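You operate a simulated robot arm through the tools that you are given. There is no shell and no other tool. Be economical: measure what you need, move in short steps, check, and stop when the job is done.

You run a simulated robot arm. Do the job below in one go: nothing can be reset, and whatever is moved stays where it is left.

JOB
Put the blue bearing on the top of the vice bench. Take the grey bearing and put it on the pane of the light box. Put the sample cup marked "filter" from the top of the sink bench on the blue ice block and the sample cup marked "tank" on the near end of the walkway. Take the blue vial and put it on the near end of the walkway. Put the yellow vial on the grey spacer. Do these in any order. Set down upright: sample cup.

The check looks at the end state, three seconds after you hand in, the way a careful person would. Anything else that was tipped, shoved, dropped, spilled or broken makes it a failure.

ROBOT AND FRAMES
A 7-joint arm with a fingered hand on a trunk, on a base that drives. Base frame: it is fixed to the floor where the robot stands at the start and does not move with it; the origin is under the middle of the robot, x ahead of it, y to its left, z up; the surface under the hand at the start is at about z = 88. Lengths are in cm, angles in degrees, forces in N, time in s.
Its first joint turns from -166.0 to 166.0 degrees. Places, roughly: blue bearing [75, 0, 100]; blue ice block (12x6x3 cm) [90, -150, 90]; blue vial (3x3x8 cm) [70, -170, 90]; grey bearing [50, 0, 100]; grey spacer [50, 125, 100]; near end of the walkway [-150, 20, 80]; pane of the light box (14x14 cm) [82, -262, 94]; sample cup [100, -100, 100]; top of the vice bench [80, 120, 90]; yellow vial (3x3x8 cm) [70, -180, 90]. Payload 3.7 kg.
Tool frame: the origin (TCP) lies between the finger pads and is the grasp point; the fingertips stand 2.5 cm ahead of it; z points along the fingers, y is the line along which they close. Largest opening 8.8 cm; the body of the gripper starts 2.9 cm behind the TCP. The gripper is a hand of 5 fingers: y runs from the thumb to the fingers, the wrist lies at [-1.3, -10.6, -17.4] in the tool frame, and closing takes about 1.5 s.
Orientation is that of the tool frame in the base frame, as a unit quaternion [x, y, z, w]. With the fingers straight down and the wrist toward the robot, the tool's x, y and z point along [0, 1, 0], [1, 0, 0] and [0, 0, -1] of the base frame.

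CONTROLS
- The arm moves only by the tool servo_tool. Its argument "rows" is a list of rows, each a list of 6 numbers: the turn, a rotation vector about the tool's x, y, z in degrees, then the shift along the tool's x, y, z in cm. In form: [[ax, ay, az, tx, ty, tz], ...]. A call has 1 to 20 rows; each row is the pose to reach, as a shift and turn from the pose commanded when the call began, along the tool's axes at that moment. "jaw" is the finger opening in cm, from 0 to 8.8, set as the call begins (left out, the last holds). Each row takes 0.2 s and may step no farther than 5 cm and 8.6 degrees from the row before; otherwise, or with a gripper value out of range, the whole call is refused. Where a pose cannot be reached the arm comes as near as it can. A force on the tool above 40 N (or 10 N above the force at the start of the call, whichever is more), or a blocked arm, ends the call early, and 0.2 s more pass. Each finger travels about 10.8 cm/s and halts on what it meets, pressing with about 24 N; the grip force reading is that of the motor and also rises with nothing between the fingers. The clock runs only during rows and for 0.2 s after the last one: add rows that repeat a pose to give the fingers time. It gives the time, the measured TCP pose, the force on the tool (base axes), the opening and the grip force at its end, in the units of the frame above (readings bear some noise), with the torque about the TCP (base axes, N m) and any sound that the robot's microphone picked up.
- Cameras (640 x 400 px; columns grow to the right, rows downward): "scene" is now at [19.05, 24.33, 130.14]; the picture's right is [0.21, -0.98, 0.00], its down [-0.45, -0.10, -0.89] and it looks along [0.87, 0.19, -0.46] (base axes); focal length 214 px, centre (320, 200). "wrist" rides on the gripper at [5.9, -7.9, -10.5] in the tool frame; the picture's right is [-0.73, 0.32, -0.61], its down [-0.62, -0.68, 0.38] and it looks along [-0.29, 0.66, 0.70] (tool axes); focal length 234 px, centre (320, 200). There is no depth. A picture from a camera that has moved, and an enlarged one, comes with that camera's place and axes in the base frame and with its lens.
- grab_frame(camera): a new picture of that camera. The clock stands still meanwhile.
- roll_base(legs): drives the robot by 1 to 6 legs, each [ahead, left, turn to the left] in cm, cm and degrees, along the robot's own axes; the way and the turn of a leg run together, so that a leg with both is an arc; at most 150 cm and 180 degrees a leg. The arm and the cameras ride along, it lands a little off, and it stops where it bumps. It gives what a move gives.
- curl_fingers(index, middle, ring, little, thumb_bend, thumb_turn): sets how far each is bent, from 0 (flat) to 100 (curled in); at 30 the hand is open as for a grip, at 70 the pads meet at the TCP. One left out holds its place. A second passes; each finger stops where it meets its share of the squeeze, and holds until it gets a number again. A gripper value or a shape takes the hand back. It gives what a move gives, with no picture; readings hold the bend of each and the force on index, middle, ring, little, thumb and palm. thumb_turn goes from beside the hand (0) to across from the fingers (100), as for a grip.
- preshape(shape): the hand has 5 fingers and takes this shape, open, in about a second: jaw (thumb against the fingers, like two jaws); tri (thumb and two fingers); tip (a fingertip pinch); poke (one finger out to press); point (the index stretched); flat (the hand flat); cup (the hand cupped); fist (a fist). The gripper value then closes the fingers along that shape, each until it touches; the sizes above hold for jaw. It gives what a move gives, with no picture.
- pan_tilt(pan, tilt): turns the head with the scene camera to pan (to the left, within 120 degrees either way) and tilt (down, from -29 to 69), counted from straight ahead of the robot. It gives what a move gives.
- enlarge(camera, box): a new picture of the part [left, top, right, bottom] of that camera's present view, enlarged. The clock stands still meanwhile.
- sign_off(): hands the job in; it is judged then, once.

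Go step by step. Nothing tells you exact positions but the pictures and the camera data: compare them with the known pose of the tool, close in by small moves and look again before you grip or let go. The budget is 186 turns and 156 pictures, counting those below and the enlarged ones. Unless the task says otherwise, let go and move clear before handing in, and close with one line.

The tools are called by a JSON object that holds its "name" and its "arguments". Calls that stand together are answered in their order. servo_tool: Moves the arm, as the interface text tells. Its arguments: {"type":"object","properties":{"rows":{"type":"array"},"jaw":{"type":"number"}},"required":["rows"]} The other tools are called the same way: preshape (shape) gives the hand a shape; curl_fingers (index, middle, ring, little, thumb_bend, thumb_turn) moves the fingers one by one; roll_base (legs) drives the base; pan_tilt (pan, tilt) turns the head that bears the scene camera; grab_frame (camera) takes a picture; enlarge (camera, box) takes an enlarged picture of a part of a camera's view; sign_off () hands the job in.

At the start:

```text
clock: 0.0
position: [54.97, 34.94, 111.19]
orientation: [0.708, 0.707, 0.001, 0.0]
ft_force: [0.1, 0.1, 0.3]
torque: [-0.04, 0.01, 0.02]
grip_width: 8.76
finger_force: 0.0
shape: jaw
bend: [30.0, 30.0, 30.0, 30.0, 30.0, 98.0]
finger forces: [0.0, 0.0, 0.0, 0.1, 0.1, 0.0]
robot x, y, heading: [-0.27, -0.16, -0.1]
head pan, tilt: [12.3, 27.2]
```

scene: 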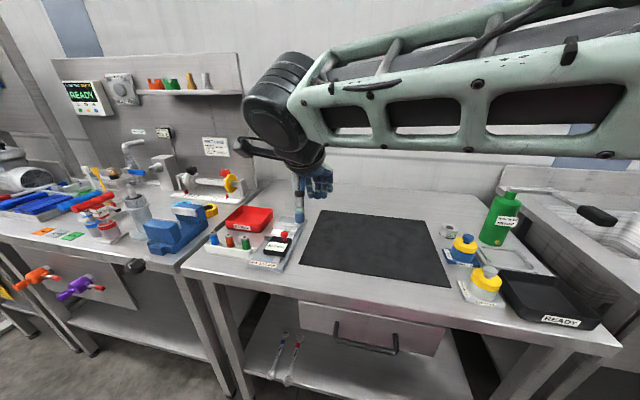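
wrist: 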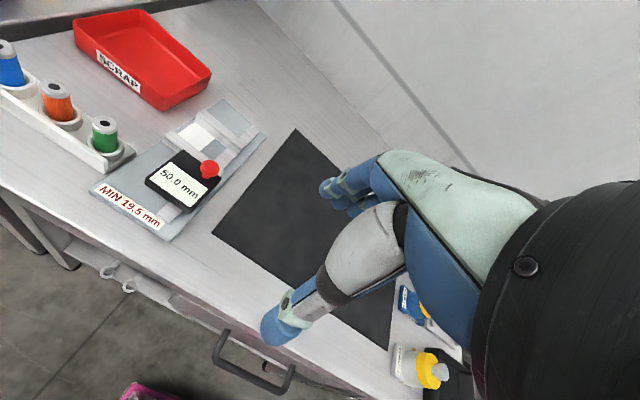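

I see the main bench with a black mat, with a vice bench to the left and a sink bench to the right. I'll look closer before moving anything.

{"name": "enlarge", "arguments": {"camera": "scene", "box": [180, 160, 340, 280]}}

{"name": "enlarge", "arguments": {"camera": "scene", "box": [400, 160, 640, 350]}}

{"name": "enlarge", "arguments": {"camera": "scene", "box": [0, 60, 250, 300]}}

```text
3.33 times, centred on (260, 220) of scene
camera zoom: at [19.05, 24.33, 130.14], right [0.21, -0.98, 0.0], down [-0.45, -0.1, -0.89], along [0.87, 0.19, -0.46], focal length 715 px, centre (520, 133)
```

zoom: 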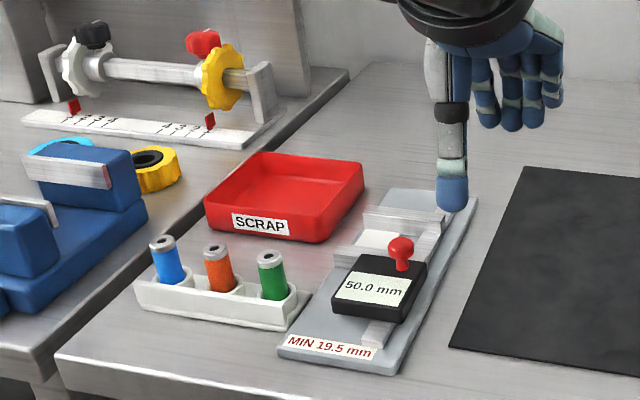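

```text
2.11 times, centred on (520, 255) of scene
camera zoom: at [19.05, 24.33, 130.14], right [0.21, -0.98, 0.0], down [-0.45, -0.1, -0.89], along [0.87, 0.19, -0.46], focal length 452 px, centre (-101, 84)
```

zoom: 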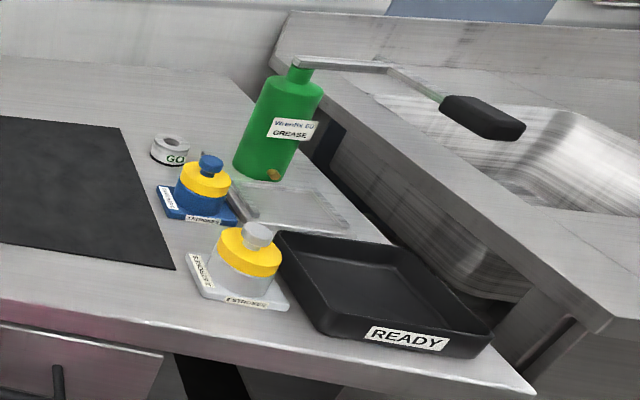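

```text
1.67 times, centred on (125, 180) of scene
camera zoom: at [19.05, 24.33, 130.14], right [0.21, -0.98, 0.0], down [-0.45, -0.1, -0.89], along [0.87, 0.19, -0.46], focal length 358 px, centre (645, 233)
```

zoom: 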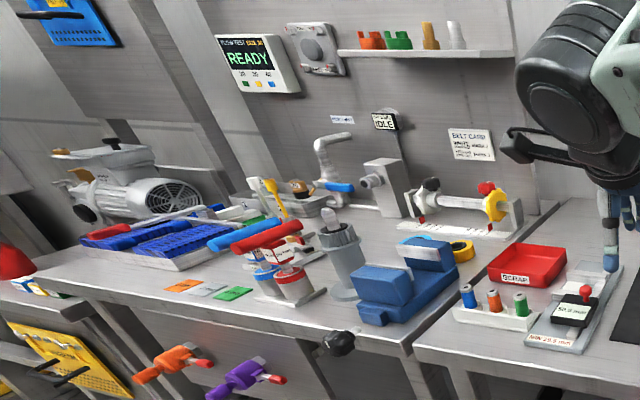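

I need to identify the bearings, so I'll zoom in further and look at the other sides.

{"name": "enlarge", "arguments": {"camera": "scene", "box": [425, 215, 525, 315]}}

{"name": "pan_tilt", "arguments": {"pan": -60, "tilt": 27}}

{"name": "grab_frame", "arguments": {"camera": "scene"}}

{"name": "pan_tilt", "arguments": {"pan": 70, "tilt": 27}}

{"name": "grab_frame", "arguments": {"camera": "scene"}}

{"name": "pan_tilt", "arguments": {"pan": 120, "tilt": 27}}

{"name": "grab_frame", "arguments": {"camera": "scene"}}

```text
4.00 times, centred on (475, 265) of scene
camera zoom: at [19.05, 24.33, 130.14], right [0.21, -0.98, 0.0], down [-0.45, -0.1, -0.89], along [0.87, 0.19, -0.46], focal length 858 px, centre (-300, -60)
```

zoom: 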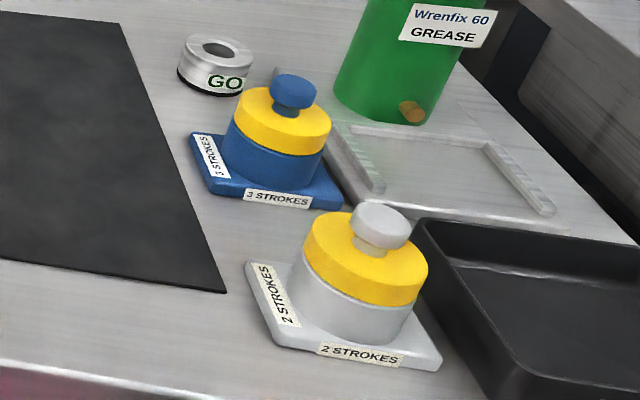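

```text
clock: 1.4
position: [55.01, 35.01, 111.07]
orientation: [0.707, 0.707, 0.0, 0.0]
ft_force: [0.4, 0.0, 0.4]
torque: [-0.02, -0.01, 0.0]
grip_width: 8.76
finger_force: 0.1
shape: jaw
bend: [30.0, 30.0, 30.0, 30.0, 30.0, 98.0]
finger forces: [0.1, 0.0, 0.0, 0.0, 0.1, 0.1]
robot x, y, heading: [0.16, -0.17, 0.1]
head pan, tilt: [-60.0, 27.0]
```

```text
149 pictures are left
camera scene: at [14.7, 14.45, 130.17], right [-0.87, -0.5, 0.0], down [-0.23, 0.39, -0.89], along [0.45, -0.77, -0.45], focal length 214 px, centre (320, 200)
```

scene: 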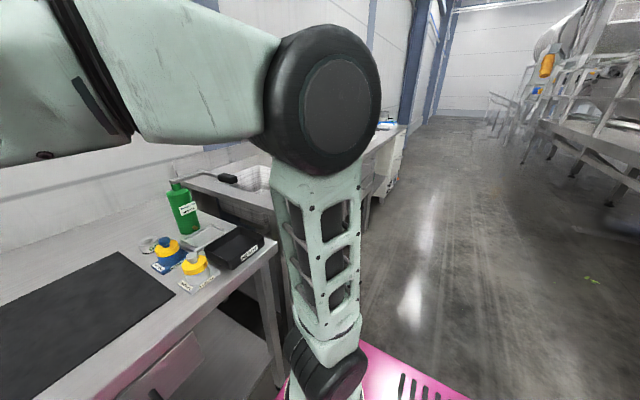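

```text
clock: 3.5
position: [54.96, 34.82, 111.11]
orientation: [0.707, 0.707, 0.0, 0.0]
ft_force: [0.3, -0.9, -0.4]
torque: [0.02, -0.01, 0.01]
grip_width: 8.75
finger_force: 0.0
shape: jaw
bend: [30.0, 30.0, 30.0, 30.0, 30.0, 98.0]
finger forces: [0.1, 0.0, 0.1, 0.1, 0.1, 0.1]
robot x, y, heading: [-0.06, -0.13, -0.1]
head pan, tilt: [70.0, 27.0]
```

```text
148 pictures are left
camera scene: at [13.25, 30.97, 130.17], right [0.94, -0.34, 0.0], down [-0.16, -0.43, -0.89], along [0.31, 0.84, -0.45], focal length 214 px, centre (320, 200)
```

scene: 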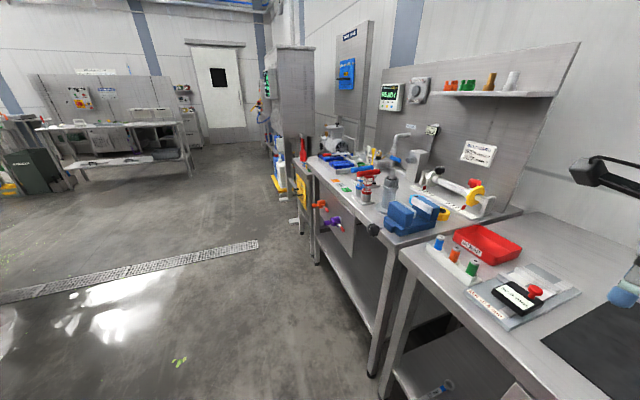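

```text
clock: 4.7
position: [54.95, 34.85, 111.08]
orientation: [0.707, 0.707, 0.0, 0.0]
ft_force: [-0.3, -0.5, 0.0]
torque: [0.02, -0.02, -0.01]
grip_width: 8.79
finger_force: 0.1
shape: jaw
bend: [30.0, 30.0, 30.0, 30.0, 30.0, 98.0]
finger forces: [0.0, 0.0, 0.0, 0.0, 0.1, 0.0]
robot x, y, heading: [-0.02, 0.17, -0.1]
head pan, tilt: [120.0, 27.0]
```

```text
147 pictures are left
camera scene: at [5.55, 30.3, 130.17], right [0.87, 0.5, 0.0], down [0.23, -0.39, -0.89], along [-0.44, 0.77, -0.45], focal length 214 px, centre (320, 200)
```

scene: 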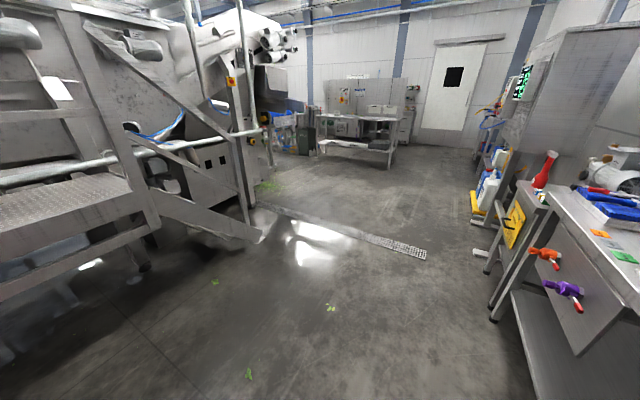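

The bearings appear to be the two greased housings labelled STROKES, blue at about (76,-6) and grey at about (63,-7). I'll bring the hand above them and look through both cameras.

{"name": "servo_tool", "arguments": {"rows": [[0, 0, 0, -4.5, 0, -1], [0, 0, 0, -9, 1, -2], [0, 0, 0, -13.5, 2, -3], [0, 0, 0, -18, 3, -3], [0, 0, 0, -22.5, 4, -3], [0, 0, 0, -27, 4, -3], [0, 0, 0, -31.5, 4, -3], [0, 0, 0, -36, 4, -3]]}}

{"name": "pan_tilt", "arguments": {"pan": -20, "tilt": 35}}

{"name": "grab_frame", "arguments": {"camera": "scene"}}

{"name": "grab_frame", "arguments": {"camera": "wrist"}}

```text
clock: 6.5
position: [59.05, -1.18, 114.13]
orientation: [0.707, 0.707, 0.0, 0.0]
ft_force: [0.2, 0.7, -0.5]
torque: [-0.04, 0.01, 0.02]
grip_width: 8.76
finger_force: 0.2
shape: jaw
bend: [30.0, 30.0, 30.0, 30.0, 30.0, 98.0]
finger forces: [0.0, 0.0, 0.0, 0.0, 0.0, 0.0]
robot x, y, heading: [0.04, -0.14, -0.1]
head pan, tilt: [120.0, 27.0]
```

```text
clock: 8.8
position: [59.07, -1.0, 114.15]
orientation: [0.707, 0.707, 0.0, 0.0]
ft_force: [-0.3, 0.3, 0.5]
torque: [0.0, 0.01, 0.0]
grip_width: 8.75
finger_force: 0.1
shape: jaw
bend: [30.0, 30.0, 30.0, 30.0, 30.0, 98.0]
finger forces: [0.0, 0.1, 0.1, 0.1, 0.0, 0.0]
robot x, y, heading: [-0.46, 0.07, -0.2]
head pan, tilt: [-20.0, 35.0]
```

```text
146 pictures are left
camera scene: at [18.39, 19.36, 128.92], right [-0.34, -0.94, 0.0], down [-0.54, 0.2, -0.82], along [0.77, -0.28, -0.57], focal length 214 px, centre (320, 200)
```

scene: 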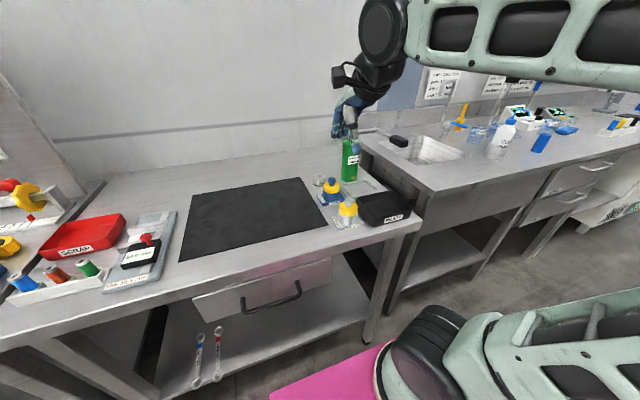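

```text
145 pictures are left
camera wrist: at [51.07, 4.65, 124.6], right [0.32, -0.73, 0.61], down [-0.68, -0.62, -0.38], along [0.66, -0.29, -0.7], focal length 234 px, centre (320, 200)
```

wrist: 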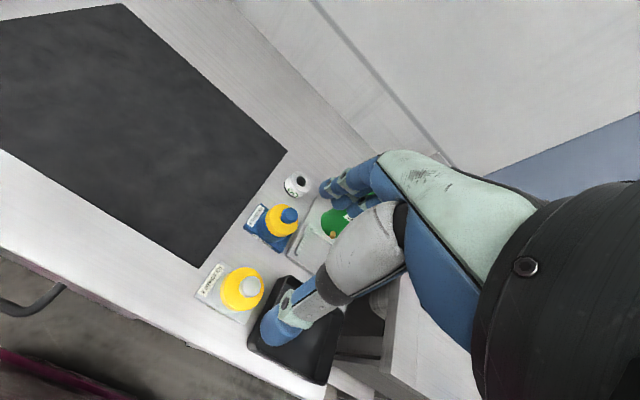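

Triangulating puts the knob tops at about (72,-4,95.6) for blue and (60,-4,95.5) for grey. I'll zoom in for the shape details.

{"name": "enlarge", "arguments": {"camera": "wrist", "box": [190, 160, 330, 330]}}

{"name": "enlarge", "arguments": {"camera": "scene", "box": [300, 160, 380, 240]}}

{"name": "enlarge", "arguments": {"camera": "scene", "box": [410, 60, 640, 220]}}

```text
2.35 times, centred on (260, 245) of wrist
camera zoom: at [51.07, 4.65, 124.6], right [0.32, -0.73, 0.61], down [-0.68, -0.62, -0.38], along [0.66, -0.29, -0.7], focal length 551 px, centre (461, 94)
```

zoom: 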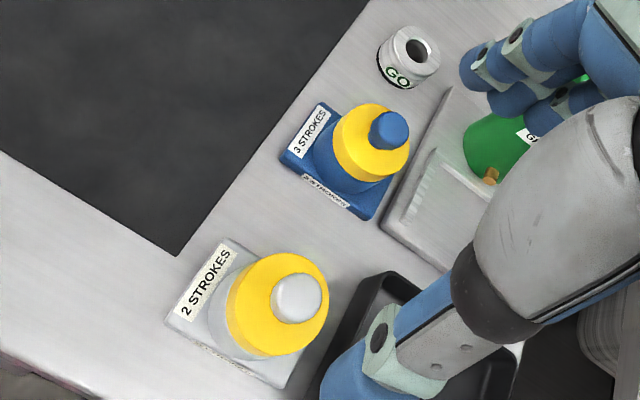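

```text
5.00 times, centred on (340, 200) of scene
camera zoom: at [18.39, 19.36, 128.92], right [-0.34, -0.94, 0.0], down [-0.54, 0.2, -0.82], along [0.77, -0.28, -0.57], focal length 1072 px, centre (220, 200)
```

zoom: 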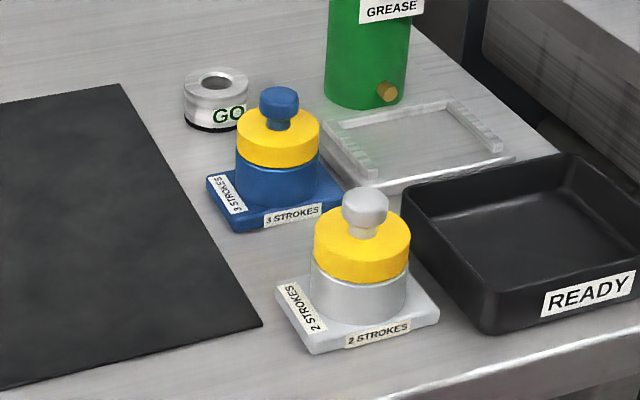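

```text
2.50 times, centred on (525, 140) of scene
camera zoom: at [18.39, 19.36, 128.92], right [-0.34, -0.94, 0.0], down [-0.54, 0.2, -0.82], along [0.77, -0.28, -0.57], focal length 536 px, centre (-192, 350)
```

zoom: 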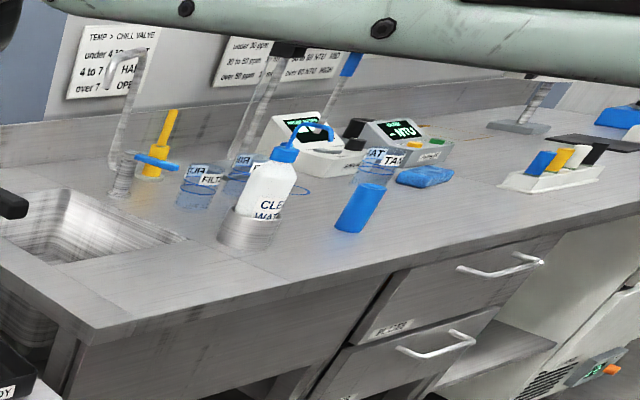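

Cap diameter is about 5.2 cm with its top near z 92.6. I'll grip the cap so the palm stays clear of the knob, starting by moving above blue.

{"name": "servo_tool", "arguments": {"rows": [[0, 0, 0, -1, 4, 0], [0, 0, 0, -2, 8, 0], [0, 0, 0, -3, 13, 0], [0, 0, 0, -3, 13, 4], [0, 0, 0, -3, 13, 8], [0, 0, 0, -3, 13, 10], [0, 0, 0, -3, 13, 10]]}}

{"name": "grab_frame", "arguments": {"camera": "wrist"}}

{"name": "enlarge", "arguments": {"camera": "scene", "box": [280, 120, 400, 240]}}

```text
refused: row 3 steps farther than a row can; nothing moved
```

```text
141 pictures are left
camera wrist: at [51.07, 4.65, 124.6], right [0.32, -0.73, 0.61], down [-0.68, -0.62, -0.38], along [0.66, -0.29, -0.7], focal length 234 px, centre (320, 200)
```

wrist: 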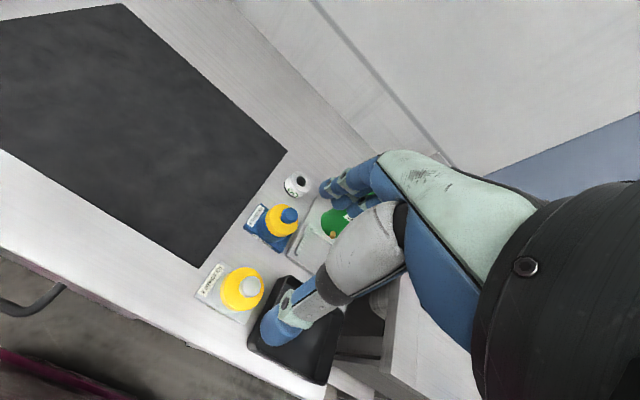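

```text
3.33 times, centred on (340, 180) of scene
camera zoom: at [18.39, 19.36, 128.92], right [-0.34, -0.94, 0.0], down [-0.54, 0.2, -0.82], along [0.77, -0.28, -0.57], focal length 715 px, centre (253, 267)
```

zoom: 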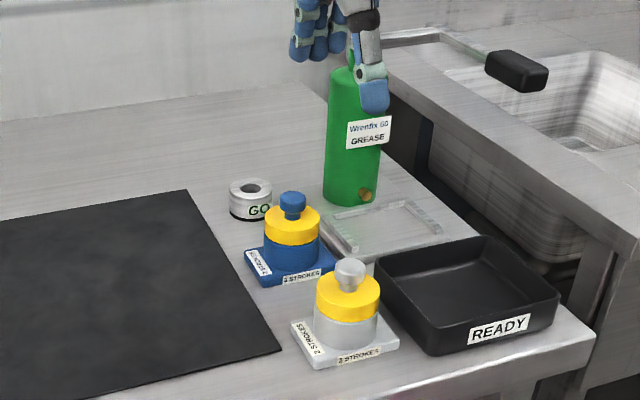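

The move was refused because a step was too big, and nothing moved. I'll resend with smaller steps.

{"name": "servo_tool", "arguments": {"rows": [[0, 0, 0, -1, 4, 0], [0, 0, 0, -2, 8, 0], [0, 0, 0, -3, 12, 0], [0, 0, 0, -3, 13, 4], [0, 0, 0, -3, 13, 8], [0, 0, 0, -3, 13, 10], [0, 0, 0, -3, 13, 10]]}}

{"name": "grab_frame", "arguments": {"camera": "wrist"}}

{"name": "enlarge", "arguments": {"camera": "scene", "box": [280, 120, 400, 240]}}

```text
clock: 10.4
position: [71.85, -4.13, 104.03]
orientation: [0.708, 0.707, 0.0, 0.0]
ft_force: [-0.2, 0.2, -0.6]
torque: [-0.01, 0.0, -0.01]
grip_width: 8.78
finger_force: 0.0
shape: jaw
bend: [30.0, 30.0, 30.0, 30.0, 30.0, 98.0]
finger forces: [0.1, 0.0, 0.1, 0.0, 0.1, 0.0]
robot x, y, heading: [-0.19, 0.06, 0.0]
head pan, tilt: [-20.0, 35.0]
```

```text
139 pictures are left
camera wrist: at [63.96, 1.7, 114.6], right [0.32, -0.73, 0.61], down [-0.68, -0.62, -0.38], along [0.66, -0.29, -0.7], focal length 234 px, centre (320, 200)
```

wrist: 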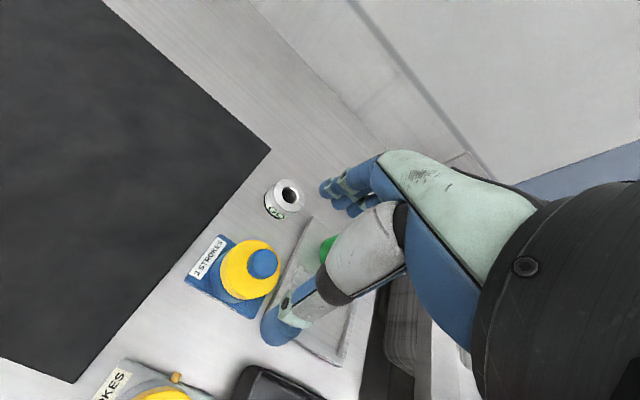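

```text
3.33 times, centred on (340, 180) of scene
camera zoom: at [18.39, 19.35, 128.92], right [-0.34, -0.94, 0.0], down [-0.54, 0.2, -0.82], along [0.77, -0.28, -0.57], focal length 715 px, centre (253, 267)
```

zoom: 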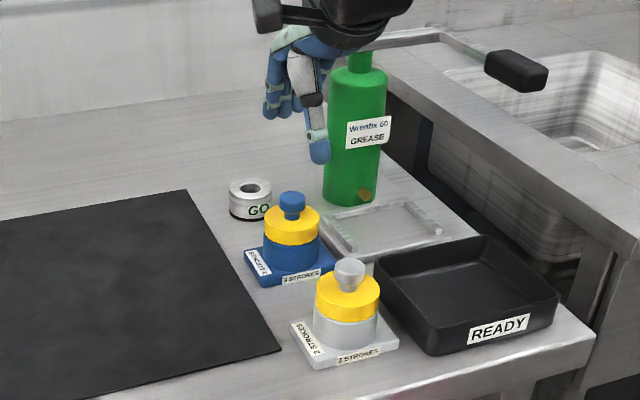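

Blue is directly under the TCP. I'll descend to cap level, then check.

{"name": "servo_tool", "arguments": {"rows": [[0, 0, 0, 0.2, 0, 3], [0, 0, 0, 0.2, 0, 6], [0, 0, 0, 0.2, 0, 8], [0, 0, 0, 0.2, 0, 9.5], [0, 0, 0, 0.2, 0, 10.2], [0, 0, 0, 0.2, 0, 10.2]]}}

{"name": "grab_frame", "arguments": {"camera": "wrist"}}

{"name": "enlarge", "arguments": {"camera": "scene", "box": [300, 140, 380, 220]}}

```text
clock: 11.8
position: [71.94, -3.91, 93.98]
orientation: [0.707, 0.708, 0.0, 0.0]
ft_force: [-0.2, -0.3, -0.3]
torque: [0.02, -0.04, -0.04]
grip_width: 8.78
finger_force: 0.1
shape: jaw
bend: [30.0, 30.0, 30.0, 30.0, 30.0, 98.0]
finger forces: [0.1, 0.1, 0.0, 0.1, 0.1, 0.1]
robot x, y, heading: [-0.01, -0.24, -0.1]
head pan, tilt: [-20.0, 35.0]
```

```text
137 pictures are left
camera wrist: at [64.01, 1.94, 104.43], right [0.32, -0.73, 0.61], down [-0.68, -0.62, -0.38], along [0.66, -0.29, -0.7], focal length 234 px, centre (320, 200)
```

wrist: 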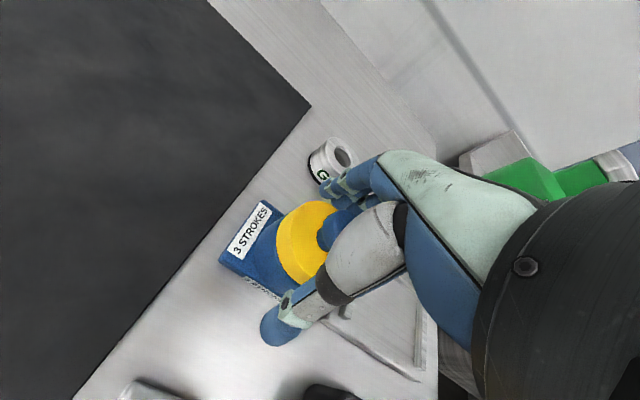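

```text
5.00 times, centred on (340, 180) of scene
camera zoom: at [18.39, 19.36, 128.92], right [-0.34, -0.94, 0.0], down [-0.54, 0.2, -0.82], along [0.77, -0.28, -0.57], focal length 1072 px, centre (220, 300)
```

zoom: 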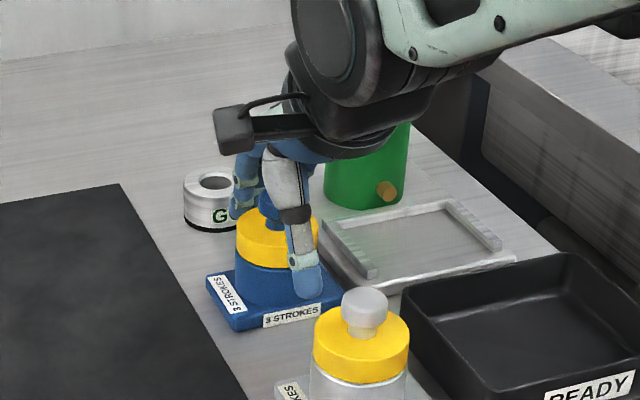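

Alignment looks right. I'll lower slightly and close on the cap.

{"name": "servo_tool", "arguments": {"rows": [[0, 0, 0, 0, 0, 0.7], [0, 0, 0, 0, 0, 0.7]]}}

{"name": "servo_tool", "arguments": {"rows": [[0, 0, 0, 0, 0, 0], [0, 0, 0, 0, 0, 0], [0, 0, 0, 0, 0, 0], [0, 0, 0, 0, 0, 0], [0, 0, 0, 0, 0, 0], [0, 0, 0, 0, 0, 0], [0, 0, 0, 0, 0, 0], [0, 0, 0, 0, 0, 0]], "jaw": 4.2}}

{"name": "grab_frame", "arguments": {"camera": "wrist"}}

```text
clock: 12.4
position: [71.91, -3.86, 93.21]
orientation: [0.707, 0.707, 0.0, 0.0]
ft_force: [1.0, 0.2, -0.2]
torque: [0.0, 0.0, 0.0]
grip_width: 8.77
finger_force: 0.1
shape: jaw
bend: [30.0, 30.0, 30.0, 30.0, 30.0, 98.0]
finger forces: [0.0, 0.1, 0.0, 0.1, 0.0, 0.0]
robot x, y, heading: [-0.15, 0.16, -0.1]
head pan, tilt: [-20.0, 35.0]
```

```text
clock: 14.2
position: [71.98, -3.88, 93.16]
orientation: [0.706, 0.708, 0.0, 0.0]
ft_force: [-1.1, 0.2, 0.3]
torque: [-0.01, 0.0, 0.02]
grip_width: 4.66
finger_force: 24.2
shape: jaw
bend: [74.0, 42.0, 45.0, 44.0, 69.0, 100.0]
finger forces: [12.4, 7.5, 0.3, 0.0, 20.8, 0.0]
robot x, y, heading: [0.02, -0.07, 0.0]
head pan, tilt: [-20.0, 35.0]
```

```text
135 pictures are left
camera wrist: at [64.0, 1.93, 103.75], right [0.32, -0.73, 0.61], down [-0.68, -0.62, -0.38], along [0.66, -0.29, -0.7], focal length 234 px, centre (320, 200)
```

wrist: 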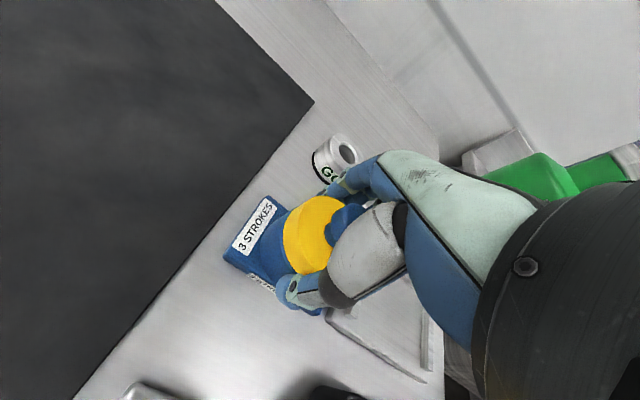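

It has a firm grip. I'll lift a little and check that the whole bearing comes along.

{"name": "servo_tool", "arguments": {"rows": [[0, 0, 0, 0, 0, -1], [0, 0, 0, 0, 0, -2.5], [0, 0, 0, 0, 0, -5], [0, 0, 0, 0, 0, -8], [0, 0, 0, 0, 0, -8]]}}

{"name": "grab_frame", "arguments": {"camera": "wrist"}}

{"name": "enlarge", "arguments": {"camera": "scene", "box": [300, 120, 380, 200]}}

```text
clock: 15.4
position: [71.99, -3.83, 101.17]
orientation: [0.707, 0.707, 0.0, 0.0]
ft_force: [-0.1, 0.3, -3.8]
torque: [0.02, -0.04, -0.03]
grip_width: 4.69
finger_force: 24.1
shape: jaw
bend: [74.0, 42.0, 45.0, 44.0, 69.0, 100.0]
finger forces: [13.1, 7.5, 0.2, 0.1, 20.8, 0.0]
robot x, y, heading: [0.16, 0.4, 0.1]
head pan, tilt: [-20.0, 35.0]
```

```text
134 pictures are left
camera wrist: at [64.0, 1.97, 111.72], right [0.32, -0.73, 0.61], down [-0.68, -0.62, -0.38], along [0.66, -0.29, -0.7], focal length 234 px, centre (320, 200)
```

wrist: 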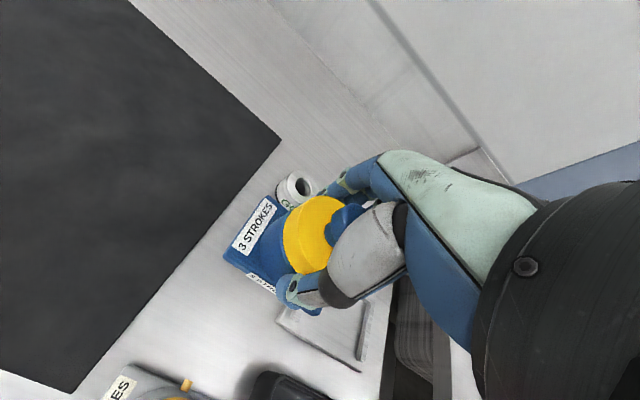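

```text
5.00 times, centred on (340, 160) of scene
camera zoom: at [18.4, 19.36, 128.92], right [-0.34, -0.94, 0.0], down [-0.54, 0.2, -0.82], along [0.77, -0.28, -0.57], focal length 1072 px, centre (220, 400)
```

zoom: 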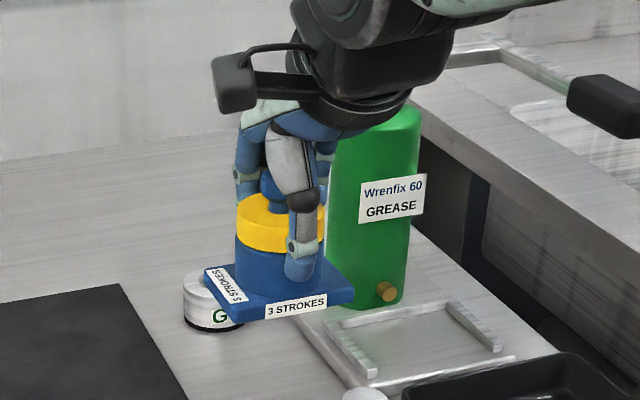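

The bearing came up whole. I'll raise and retract it, then drive left towards the vice bench.

{"name": "servo_tool", "arguments": {"rows": [[0, 0, 0, 0, 0, -4], [0, 0, 0, 0, 0, -8], [0, 0, 0, 0, -3, -11], [0, 0, 0, 0, -7, -13], [0, 0, 0, 0, -11.5, -14], [0, 0, 0, 0, -16, -14], [0, 0, 0, 0, -20, -14], [0, 0, 0, 0, -22, -14]]}}

{"name": "roll_base", "arguments": {"legs": [[0, 75, 0]]}}

{"name": "pan_tilt", "arguments": {"pan": 15, "tilt": 40}}

{"name": "grab_frame", "arguments": {"camera": "scene"}}

{"name": "grab_frame", "arguments": {"camera": "wrist"}}

```text
clock: 17.2
position: [49.95, -3.88, 115.16]
orientation: [0.707, 0.707, -0.001, 0.0]
ft_force: [-0.7, -0.7, -4.2]
torque: [-0.02, -0.03, 0.01]
grip_width: 4.68
finger_force: 23.7
shape: jaw
bend: [74.0, 42.0, 45.0, 44.0, 69.0, 100.0]
finger forces: [13.2, 7.6, 0.4, 0.0, 20.9, 0.0]
robot x, y, heading: [-0.01, -0.09, -0.1]
head pan, tilt: [-20.0, 35.0]
```

```text
clock: 21.2
position: [49.91, 70.9, 115.16]
orientation: [0.707, 0.707, 0.0, 0.0]
ft_force: [0.6, 0.4, -3.6]
torque: [-0.01, 0.03, 0.0]
grip_width: 4.66
finger_force: 24.4
shape: jaw
bend: [74.0, 42.0, 45.0, 44.0, 69.0, 100.0]
finger forces: [13.2, 7.6, 0.4, 0.0, 20.9, 0.0]
robot x, y, heading: [-0.39, 74.68, -0.1]
head pan, tilt: [-20.0, 35.0]
```

```text
clock: 22.2
position: [49.96, 70.94, 115.3]
orientation: [0.707, 0.707, 0.0, 0.001]
ft_force: [0.3, 0.6, -3.7]
torque: [0.0, 0.0, -0.07]
grip_width: 4.69
finger_force: 23.9
shape: jaw
bend: [74.0, 42.0, 45.0, 44.0, 69.0, 100.0]
finger forces: [13.1, 7.6, 0.4, 0.0, 20.9, 0.0]
robot x, y, heading: [0.06, 74.74, -0.1]
head pan, tilt: [15.0, 40.0]
```

```text
132 pictures are left
camera scene: at [18.32, 99.37, 128.16], right [0.26, -0.97, 0.0], down [-0.62, -0.17, -0.77], along [0.74, 0.2, -0.64], focal length 214 px, centre (320, 200)
```

scene: 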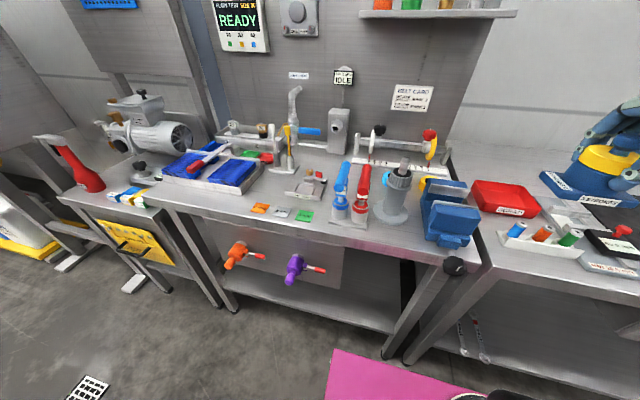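

```text
131 pictures are left
camera wrist: at [41.99, 76.74, 125.77], right [0.32, -0.73, 0.61], down [-0.68, -0.62, -0.38], along [0.66, -0.29, -0.7], focal length 234 px, centre (320, 200)
```

wrist: 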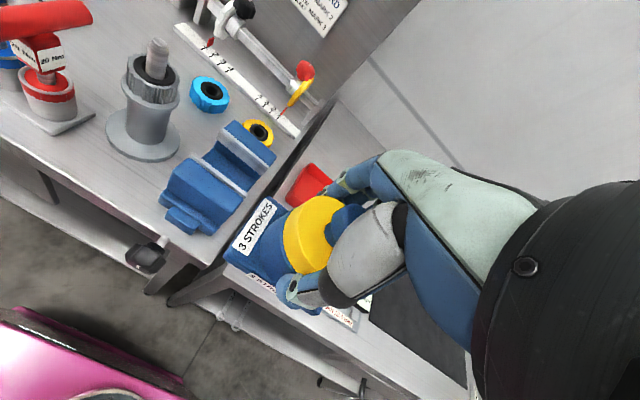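

I need a clear spot on the vice bench, so I'll zoom in on its top.

{"name": "enlarge", "arguments": {"camera": "scene", "box": [150, 120, 310, 240]}}

{"name": "enlarge", "arguments": {"camera": "scene", "box": [300, 120, 480, 260]}}

```text
3.33 times, centred on (230, 180) of scene
camera zoom: at [18.32, 99.37, 128.16], right [0.26, -0.97, 0.0], down [-0.62, -0.17, -0.77], along [0.74, 0.2, -0.64], focal length 715 px, centre (620, 267)
```

zoom: 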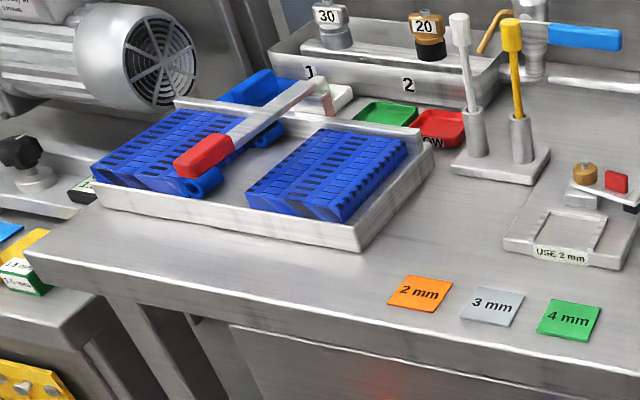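

```text
2.86 times, centred on (390, 190) of scene
camera zoom: at [18.32, 99.37, 128.16], right [0.26, -0.97, 0.0], down [-0.62, -0.17, -0.77], along [0.74, 0.2, -0.64], focal length 613 px, centre (120, 229)
```

zoom: 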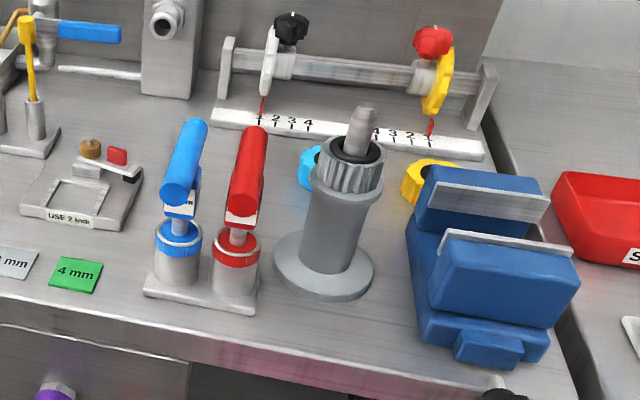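

There's a clear patch near (66,129) between the blue tray, the shims and the small gauge. I'll drive left 50 and check again.

{"name": "roll_base", "arguments": {"legs": [[0, 50, 0]]}}

{"name": "pan_tilt", "arguments": {"pan": 0, "tilt": 40}}

{"name": "grab_frame", "arguments": {"camera": "scene"}}

{"name": "grab_frame", "arguments": {"camera": "wrist"}}

```text
clock: 25.1
position: [49.86, 120.9, 115.27]
orientation: [0.707, 0.708, 0.0, 0.0]
ft_force: [-0.7, 0.4, -3.8]
torque: [-0.01, 0.05, 0.0]
grip_width: 4.68
finger_force: 23.7
shape: jaw
bend: [74.0, 42.0, 45.0, 44.0, 69.0, 100.0]
finger forces: [13.1, 7.6, 0.4, 0.0, 20.9, 0.0]
robot x, y, heading: [-0.09, 124.37, 0.1]
head pan, tilt: [15.0, 40.0]
```

```text
clock: 25.9
position: [49.88, 120.83, 115.3]
orientation: [0.706, 0.708, 0.001, 0.001]
ft_force: [0.5, 0.2, -3.4]
torque: [-0.02, 0.0, -0.01]
grip_width: 4.67
finger_force: 23.9
shape: jaw
bend: [74.0, 42.0, 45.0, 44.0, 69.0, 100.0]
finger forces: [13.0, 7.6, 0.4, 0.0, 20.9, 0.0]
robot x, y, heading: [-0.04, 124.7, 0.3]
head pan, tilt: [0.0, 40.0]
```

```text
128 pictures are left
camera scene: at [18.49, 147.06, 128.16], right [0.0, -1.0, 0.0], down [-0.64, 0.0, -0.77], along [0.77, 0.0, -0.64], focal length 214 px, centre (320, 200)
```

scene: 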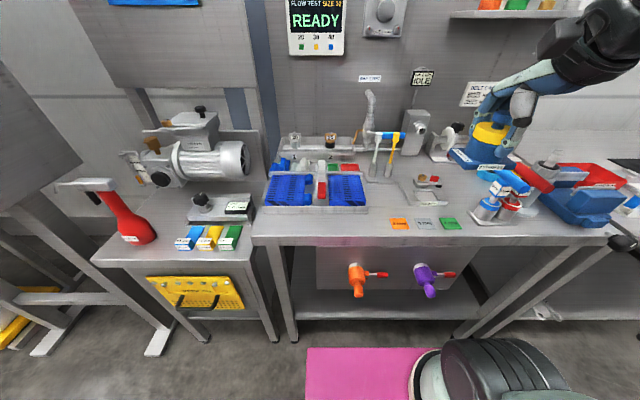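

```text
127 pictures are left
camera wrist: at [41.93, 126.67, 125.77], right [0.33, -0.73, 0.61], down [-0.68, -0.63, -0.38], along [0.66, -0.29, -0.7], focal length 234 px, centre (320, 200)
```

wrist: 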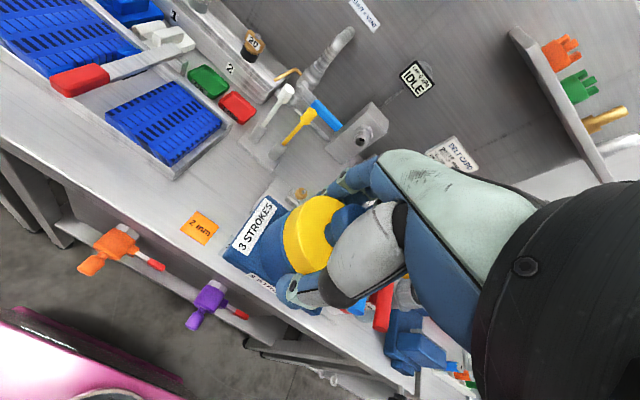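

The second viewpoint confirms the spot. I'll move over (66,128) and lower to a few cm above the top.

{"name": "servo_tool", "arguments": {"rows": [[0, 0, 0, 2, 4, 0], [0, 0, 0, 4, 8, 0], [0, 0, 0, 6, 12, 0], [0, 0, 0, 7.1, 16, 0], [0, 0, 0, 7.1, 16.1, 4.5], [0, 0, 0, 7.1, 16.1, 9], [0, 0, 0, 7.1, 16.1, 13.5], [0, 0, 0, 7.1, 16.1, 18], [0, 0, 0, 7.1, 16.1, 18]]}}

{"name": "enlarge", "arguments": {"camera": "scene", "box": [340, 120, 460, 240]}}

{"name": "grab_frame", "arguments": {"camera": "wrist"}}

```text
clock: 27.9
position: [65.93, 128.13, 97.43]
orientation: [0.706, 0.708, -0.001, 0.0]
ft_force: [-0.7, -0.3, -3.5]
torque: [0.01, 0.01, 0.0]
grip_width: 4.66
finger_force: 23.8
shape: jaw
bend: [74.0, 42.0, 46.0, 44.0, 69.0, 100.0]
finger forces: [12.7, 7.0, 1.8, 0.0, 21.1, 0.0]
robot x, y, heading: [0.03, 124.9, 0.5]
head pan, tilt: [0.0, 40.0]
```

```text
3.33 times, centred on (400, 180) of scene
camera zoom: at [18.5, 147.06, 128.16], right [0.0, -1.0, 0.0], down [-0.64, 0.0, -0.77], along [0.77, 0.0, -0.64], focal length 715 px, centre (53, 267)
```

zoom: 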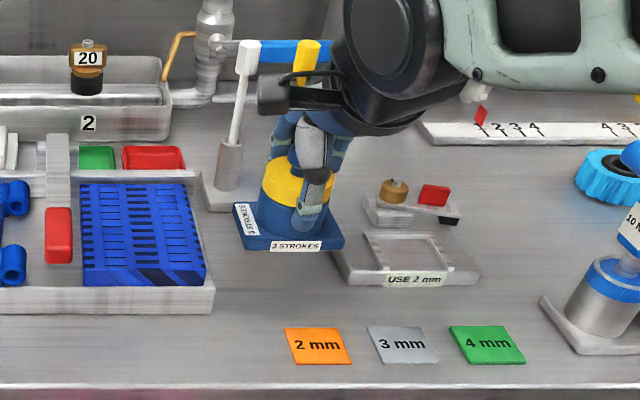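

```text
125 pictures are left
camera wrist: at [57.97, 133.84, 107.8], right [0.33, -0.73, 0.61], down [-0.68, -0.63, -0.38], along [0.66, -0.29, -0.7], focal length 234 px, centre (320, 200)
```

wrist: 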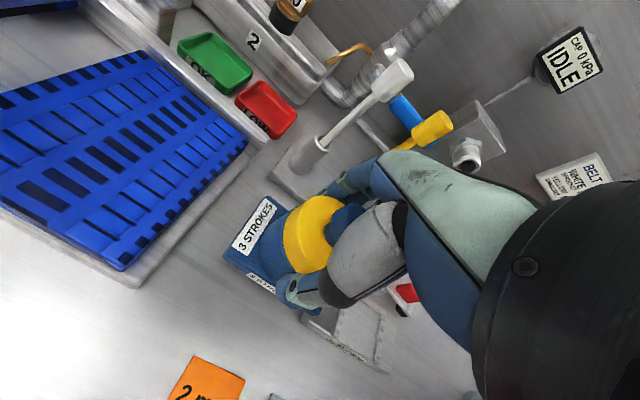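

The plate will land clear of the tray, device and torches. I'll nudge it left and lower gently.

{"name": "servo_tool", "arguments": {"rows": [[0, 0, 0, 0.8, -0.3, 1], [0, 0, 0, 0.8, -0.3, 2], [0, 0, 0, 0.8, -0.3, 3], [0, 0, 0, 0.8, -0.3, 3.4], [0, 0, 0, 0.8, -0.3, 3.7], [0, 0, 0, 0.8, -0.3, 3.7]]}}

{"name": "enlarge", "arguments": {"camera": "scene", "box": [360, 140, 440, 220]}}

```text
clock: 29.3
position: [65.58, 128.85, 93.47]
orientation: [0.706, 0.709, 0.0, 0.0]
ft_force: [-0.2, 1.4, -2.9]
torque: [-0.04, 0.02, -0.01]
grip_width: 4.67
finger_force: 24.3
shape: jaw
bend: [74.0, 42.0, 46.0, 44.0, 69.0, 100.0]
finger forces: [12.6, 7.1, 1.7, 0.0, 21.1, 0.1]
robot x, y, heading: [0.07, 124.9, 0.1]
head pan, tilt: [0.0, 40.0]
```

```text
5.00 times, centred on (400, 180) of scene
camera zoom: at [18.5, 147.06, 128.16], right [0.0, -1.0, 0.0], down [-0.64, 0.0, -0.77], along [0.77, 0.0, -0.64], focal length 1072 px, centre (-80, 300)
```

zoom: 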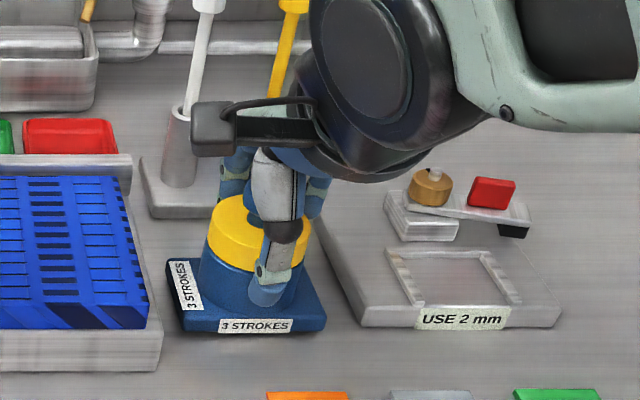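

It's nearly down. I'll lower in 2 mm steps and watch the force.

{"name": "servo_tool", "arguments": {"rows": [[0, 0, 0, 0, 0, 0.15], [0, 0, 0, 0, 0, 0.3], [0, 0, 0, 0, 0, 0.3]]}}

```text
clock: 30.1
position: [65.49, 128.83, 93.23]
orientation: [0.707, 0.708, 0.0, 0.0]
ft_force: [-1.6, -0.2, -2.3]
torque: [0.01, -0.02, -0.02]
grip_width: 4.67
finger_force: 24.3
shape: jaw
bend: [74.0, 42.0, 46.0, 44.0, 69.0, 100.0]
finger forces: [12.4, 7.0, 1.6, 0.0, 21.3, 0.1]
robot x, y, heading: [0.01, 124.46, 0.2]
head pan, tilt: [0.0, 40.0]
```

{"name": "servo_tool", "arguments": {"rows": [[0, 0, 0, 0, 0, 0.15], [0, 0, 0, 0, 0, 0.25], [0, 0, 0, 0, 0, 0.25]]}}

```text
clock: 30.9
position: [65.56, 128.82, 93.15]
orientation: [0.706, 0.708, 0.0, 0.001]
ft_force: [-1.8, -1.3, 16.2]
torque: [-0.04, -0.02, 0.02]
grip_width: 4.68
finger_force: 23.8
shape: jaw
bend: [74.0, 42.0, 46.0, 44.0, 69.0, 100.0]
finger forces: [12.8, 8.0, 2.1, 0.1, 23.6, 0.0]
robot x, y, heading: [0.13, 124.7, -0.1]
head pan, tilt: [0.0, 40.0]
```

It has touched down at z 93.15, so the bench is at about 88. I'll ease off slightly and open.

{"name": "servo_tool", "arguments": {"rows": [[0, 0, 0, 0, 0, -0.1], [0, 0, 0, 0, 0, -0.1]]}}

{"name": "servo_tool", "arguments": {"rows": [[0, 0, 0, 0, 0, 0], [0, 0, 0, 0, 0, 0], [0, 0, 0, 0, 0, 0], [0, 0, 0, 0, 0, 0], [0, 0, 0, 0, 0, 0], [0, 0, 0, 0, 0, 0], [0, 0, 0, 0, 0, -2], [0, 0, 0, 0, 0, -5], [0, 0, 0, 0, 0, -9]], "jaw": 8}}

{"name": "enlarge", "arguments": {"camera": "scene", "box": [340, 120, 460, 240]}}

```text
clock: 31.5
position: [65.64, 128.85, 93.2]
orientation: [0.707, 0.707, -0.001, 0.0]
ft_force: [0.3, -0.6, 11.8]
torque: [-0.07, -0.09, 0.0]
grip_width: 4.7
finger_force: 23.7
shape: jaw
bend: [74.0, 42.0, 46.0, 44.0, 69.0, 100.0]
finger forces: [13.5, 8.5, 2.2, 0.0, 22.9, 0.0]
robot x, y, heading: [-0.12, 124.67, -0.1]
head pan, tilt: [0.0, 40.0]
```

```text
clock: 33.5
position: [65.55, 128.89, 102.16]
orientation: [0.706, 0.708, 0.0, 0.0]
ft_force: [-0.6, -0.1, 0.5]
torque: [0.0, 0.0, 0.0]
grip_width: 7.98
finger_force: 0.0
shape: jaw
bend: [31.0, 32.0, 30.0, 31.0, 32.0, 98.0]
finger forces: [0.1, 0.1, 0.1, 0.0, 0.0, 0.0]
robot x, y, heading: [-0.12, 124.7, 0.3]
head pan, tilt: [0.0, 40.0]
```

```text
3.33 times, centred on (400, 180) of scene
camera zoom: at [18.49, 147.06, 128.16], right [0.0, -1.0, 0.0], down [-0.64, 0.0, -0.77], along [0.77, 0.0, -0.64], focal length 715 px, centre (53, 267)
```

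zoom: 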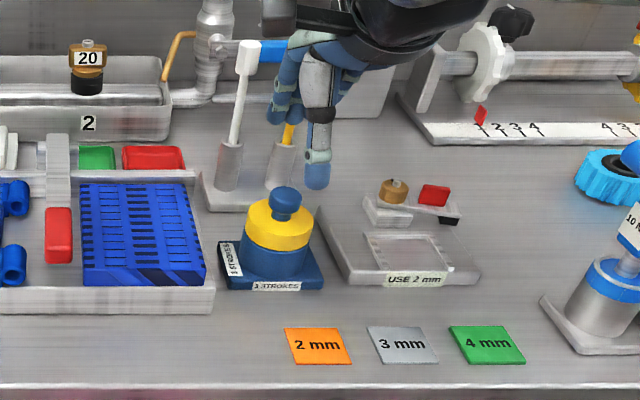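

Blue is placed upright. Next I'll raise, retract and drive back for the grey bearing.

{"name": "servo_tool", "arguments": {"rows": [[0, 0, 0, 0, 0, -4.5], [0, 0, 0, 0, 0, -9], [0, 0, 0, 0, -2, -13], [0, 0, 0, 0, -6, -14], [0, 0, 0, 0, -10, -14], [0, 0, 0, 0, -14, -14], [0, 0, 0, 0, -14, -14]]}}

{"name": "roll_base", "arguments": {"legs": [[0, -125, 0]]}}

{"name": "servo_tool", "arguments": {"rows": [[0, 0, 0, 0, 2, 4], [0, 0, 0, 0, 4, 8], [0, 0, 0, 0, 6, 12]]}}

{"name": "pan_tilt", "arguments": {"pan": -20, "tilt": 40}}

{"name": "grab_frame", "arguments": {"camera": "wrist"}}

{"name": "grab_frame", "arguments": {"camera": "scene"}}

```text
clock: 35.1
position: [51.62, 128.69, 116.05]
orientation: [0.706, 0.708, 0.0, 0.001]
ft_force: [-0.8, -0.2, -1.4]
torque: [0.01, -0.02, 0.02]
grip_width: 7.99
finger_force: 0.2
shape: jaw
bend: [31.0, 32.0, 30.0, 31.0, 32.0, 98.0]
finger forces: [0.0, 0.0, 0.0, 0.0, 0.1, 0.1]
robot x, y, heading: [0.04, 124.6, 0.4]
head pan, tilt: [0.0, 40.0]
```

```text
clock: 41.4
position: [52.01, 4.32, 116.09]
orientation: [0.706, 0.708, 0.0, 0.0]
ft_force: [0.5, -0.3, 0.1]
torque: [-0.01, -0.01, 0.0]
grip_width: 8.01
finger_force: 0.1
shape: jaw
bend: [31.0, 32.0, 30.0, 31.0, 32.0, 98.0]
finger forces: [0.0, 0.0, 0.0, 0.0, 0.0, 0.1]
robot x, y, heading: [0.05, 0.35, 0.2]
head pan, tilt: [0.0, 40.0]
```

```text
clock: 42.2
position: [57.76, 4.32, 104.2]
orientation: [0.706, 0.708, 0.0, 0.0]
ft_force: [-0.5, -0.1, 1.2]
torque: [-0.01, -0.03, 0.01]
grip_width: 8.0
finger_force: 0.0
shape: jaw
bend: [31.0, 32.0, 30.0, 31.0, 32.0, 98.0]
finger forces: [0.0, 0.1, 0.0, 0.1, 0.0, 0.1]
robot x, y, heading: [0.29, 0.06, 0.5]
head pan, tilt: [0.0, 40.0]
```

```text
clock: 43.0
position: [57.86, 4.36, 104.13]
orientation: [0.706, 0.708, -0.001, 0.0]
ft_force: [-0.9, -0.3, 0.8]
torque: [0.0, -0.01, 0.01]
grip_width: 7.99
finger_force: 0.1
shape: jaw
bend: [31.0, 32.0, 30.0, 31.0, 32.0, 98.0]
finger forces: [0.0, 0.1, 0.0, 0.1, 0.0, 0.0]
robot x, y, heading: [0.29, -0.36, 0.1]
head pan, tilt: [-20.0, 40.0]
```

```text
122 pictures are left
camera wrist: at [49.87, 10.07, 114.75], right [0.33, -0.72, 0.61], down [-0.68, -0.63, -0.38], along [0.66, -0.29, -0.7], focal length 234 px, centre (320, 200)
```

wrist: 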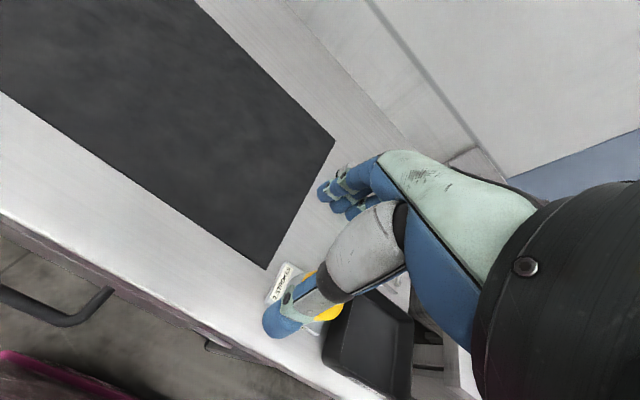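

```text
121 pictures are left
camera scene: at [18.34, 19.62, 128.16], right [-0.34, -0.94, 0.0], down [-0.6, 0.22, -0.77], along [0.72, -0.26, -0.64], focal length 214 px, centre (320, 200)
```

scene: 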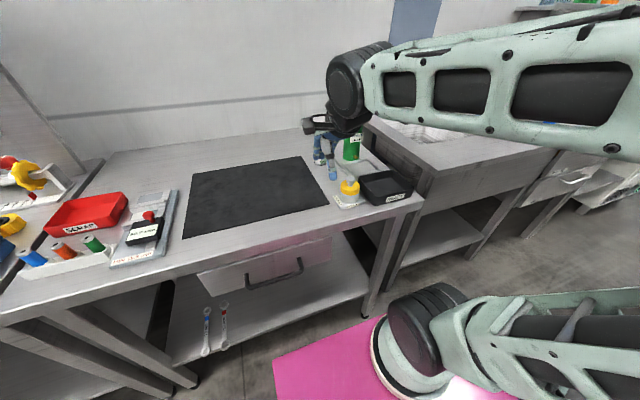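

The grey bearing is beside the READY tray. I'll zoom in for exact placement and tray clearance.

{"name": "enlarge", "arguments": {"camera": "scene", "box": [300, 130, 420, 230]}}

```text
4.00 times, centred on (360, 180) of scene
camera zoom: at [18.34, 19.62, 128.16], right [-0.34, -0.94, 0.0], down [-0.6, 0.22, -0.77], along [0.72, -0.26, -0.64], focal length 858 px, centre (160, 280)
```

zoom: 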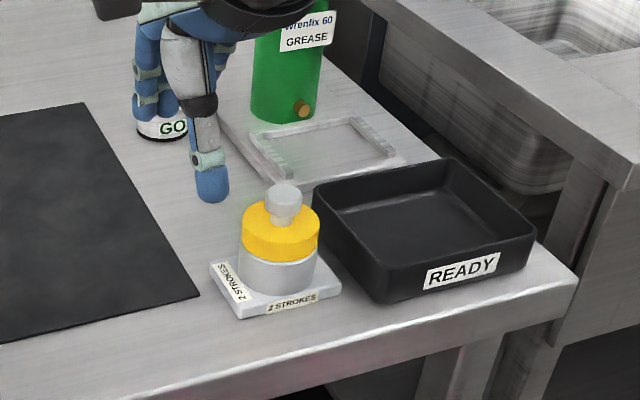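

{"name": "servo_tool", "arguments": {"rows": [[0, 0, 0, -4, 1, 0], [0, 0, 0, -8.5, 2.5, 0], [0, 0, 0, -8.5, 2.5, 0]], "jaw": 8.5}}

{"name": "grab_frame", "arguments": {"camera": "wrist"}}

```text
clock: 43.8
position: [60.52, -4.2, 104.2]
orientation: [0.706, 0.709, -0.001, 0.0]
ft_force: [-0.3, -0.1, 0.4]
torque: [0.0, 0.0, 0.01]
grip_width: 8.47
finger_force: 0.0
shape: jaw
bend: [31.0, 31.0, 30.0, 31.0, 31.0, 98.0]
finger forces: [0.1, 0.0, 0.1, 0.1, 0.1, 0.0]
robot x, y, heading: [0.5, 0.15, 0.3]
head pan, tilt: [-20.0, 40.0]
```

```text
119 pictures are left
camera wrist: at [52.54, 1.58, 114.67], right [0.33, -0.72, 0.61], down [-0.68, -0.63, -0.38], along [0.66, -0.29, -0.7], focal length 234 px, centre (320, 200)
```

wrist: 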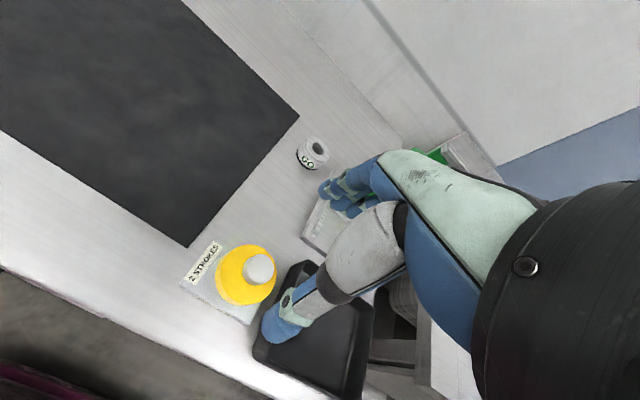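

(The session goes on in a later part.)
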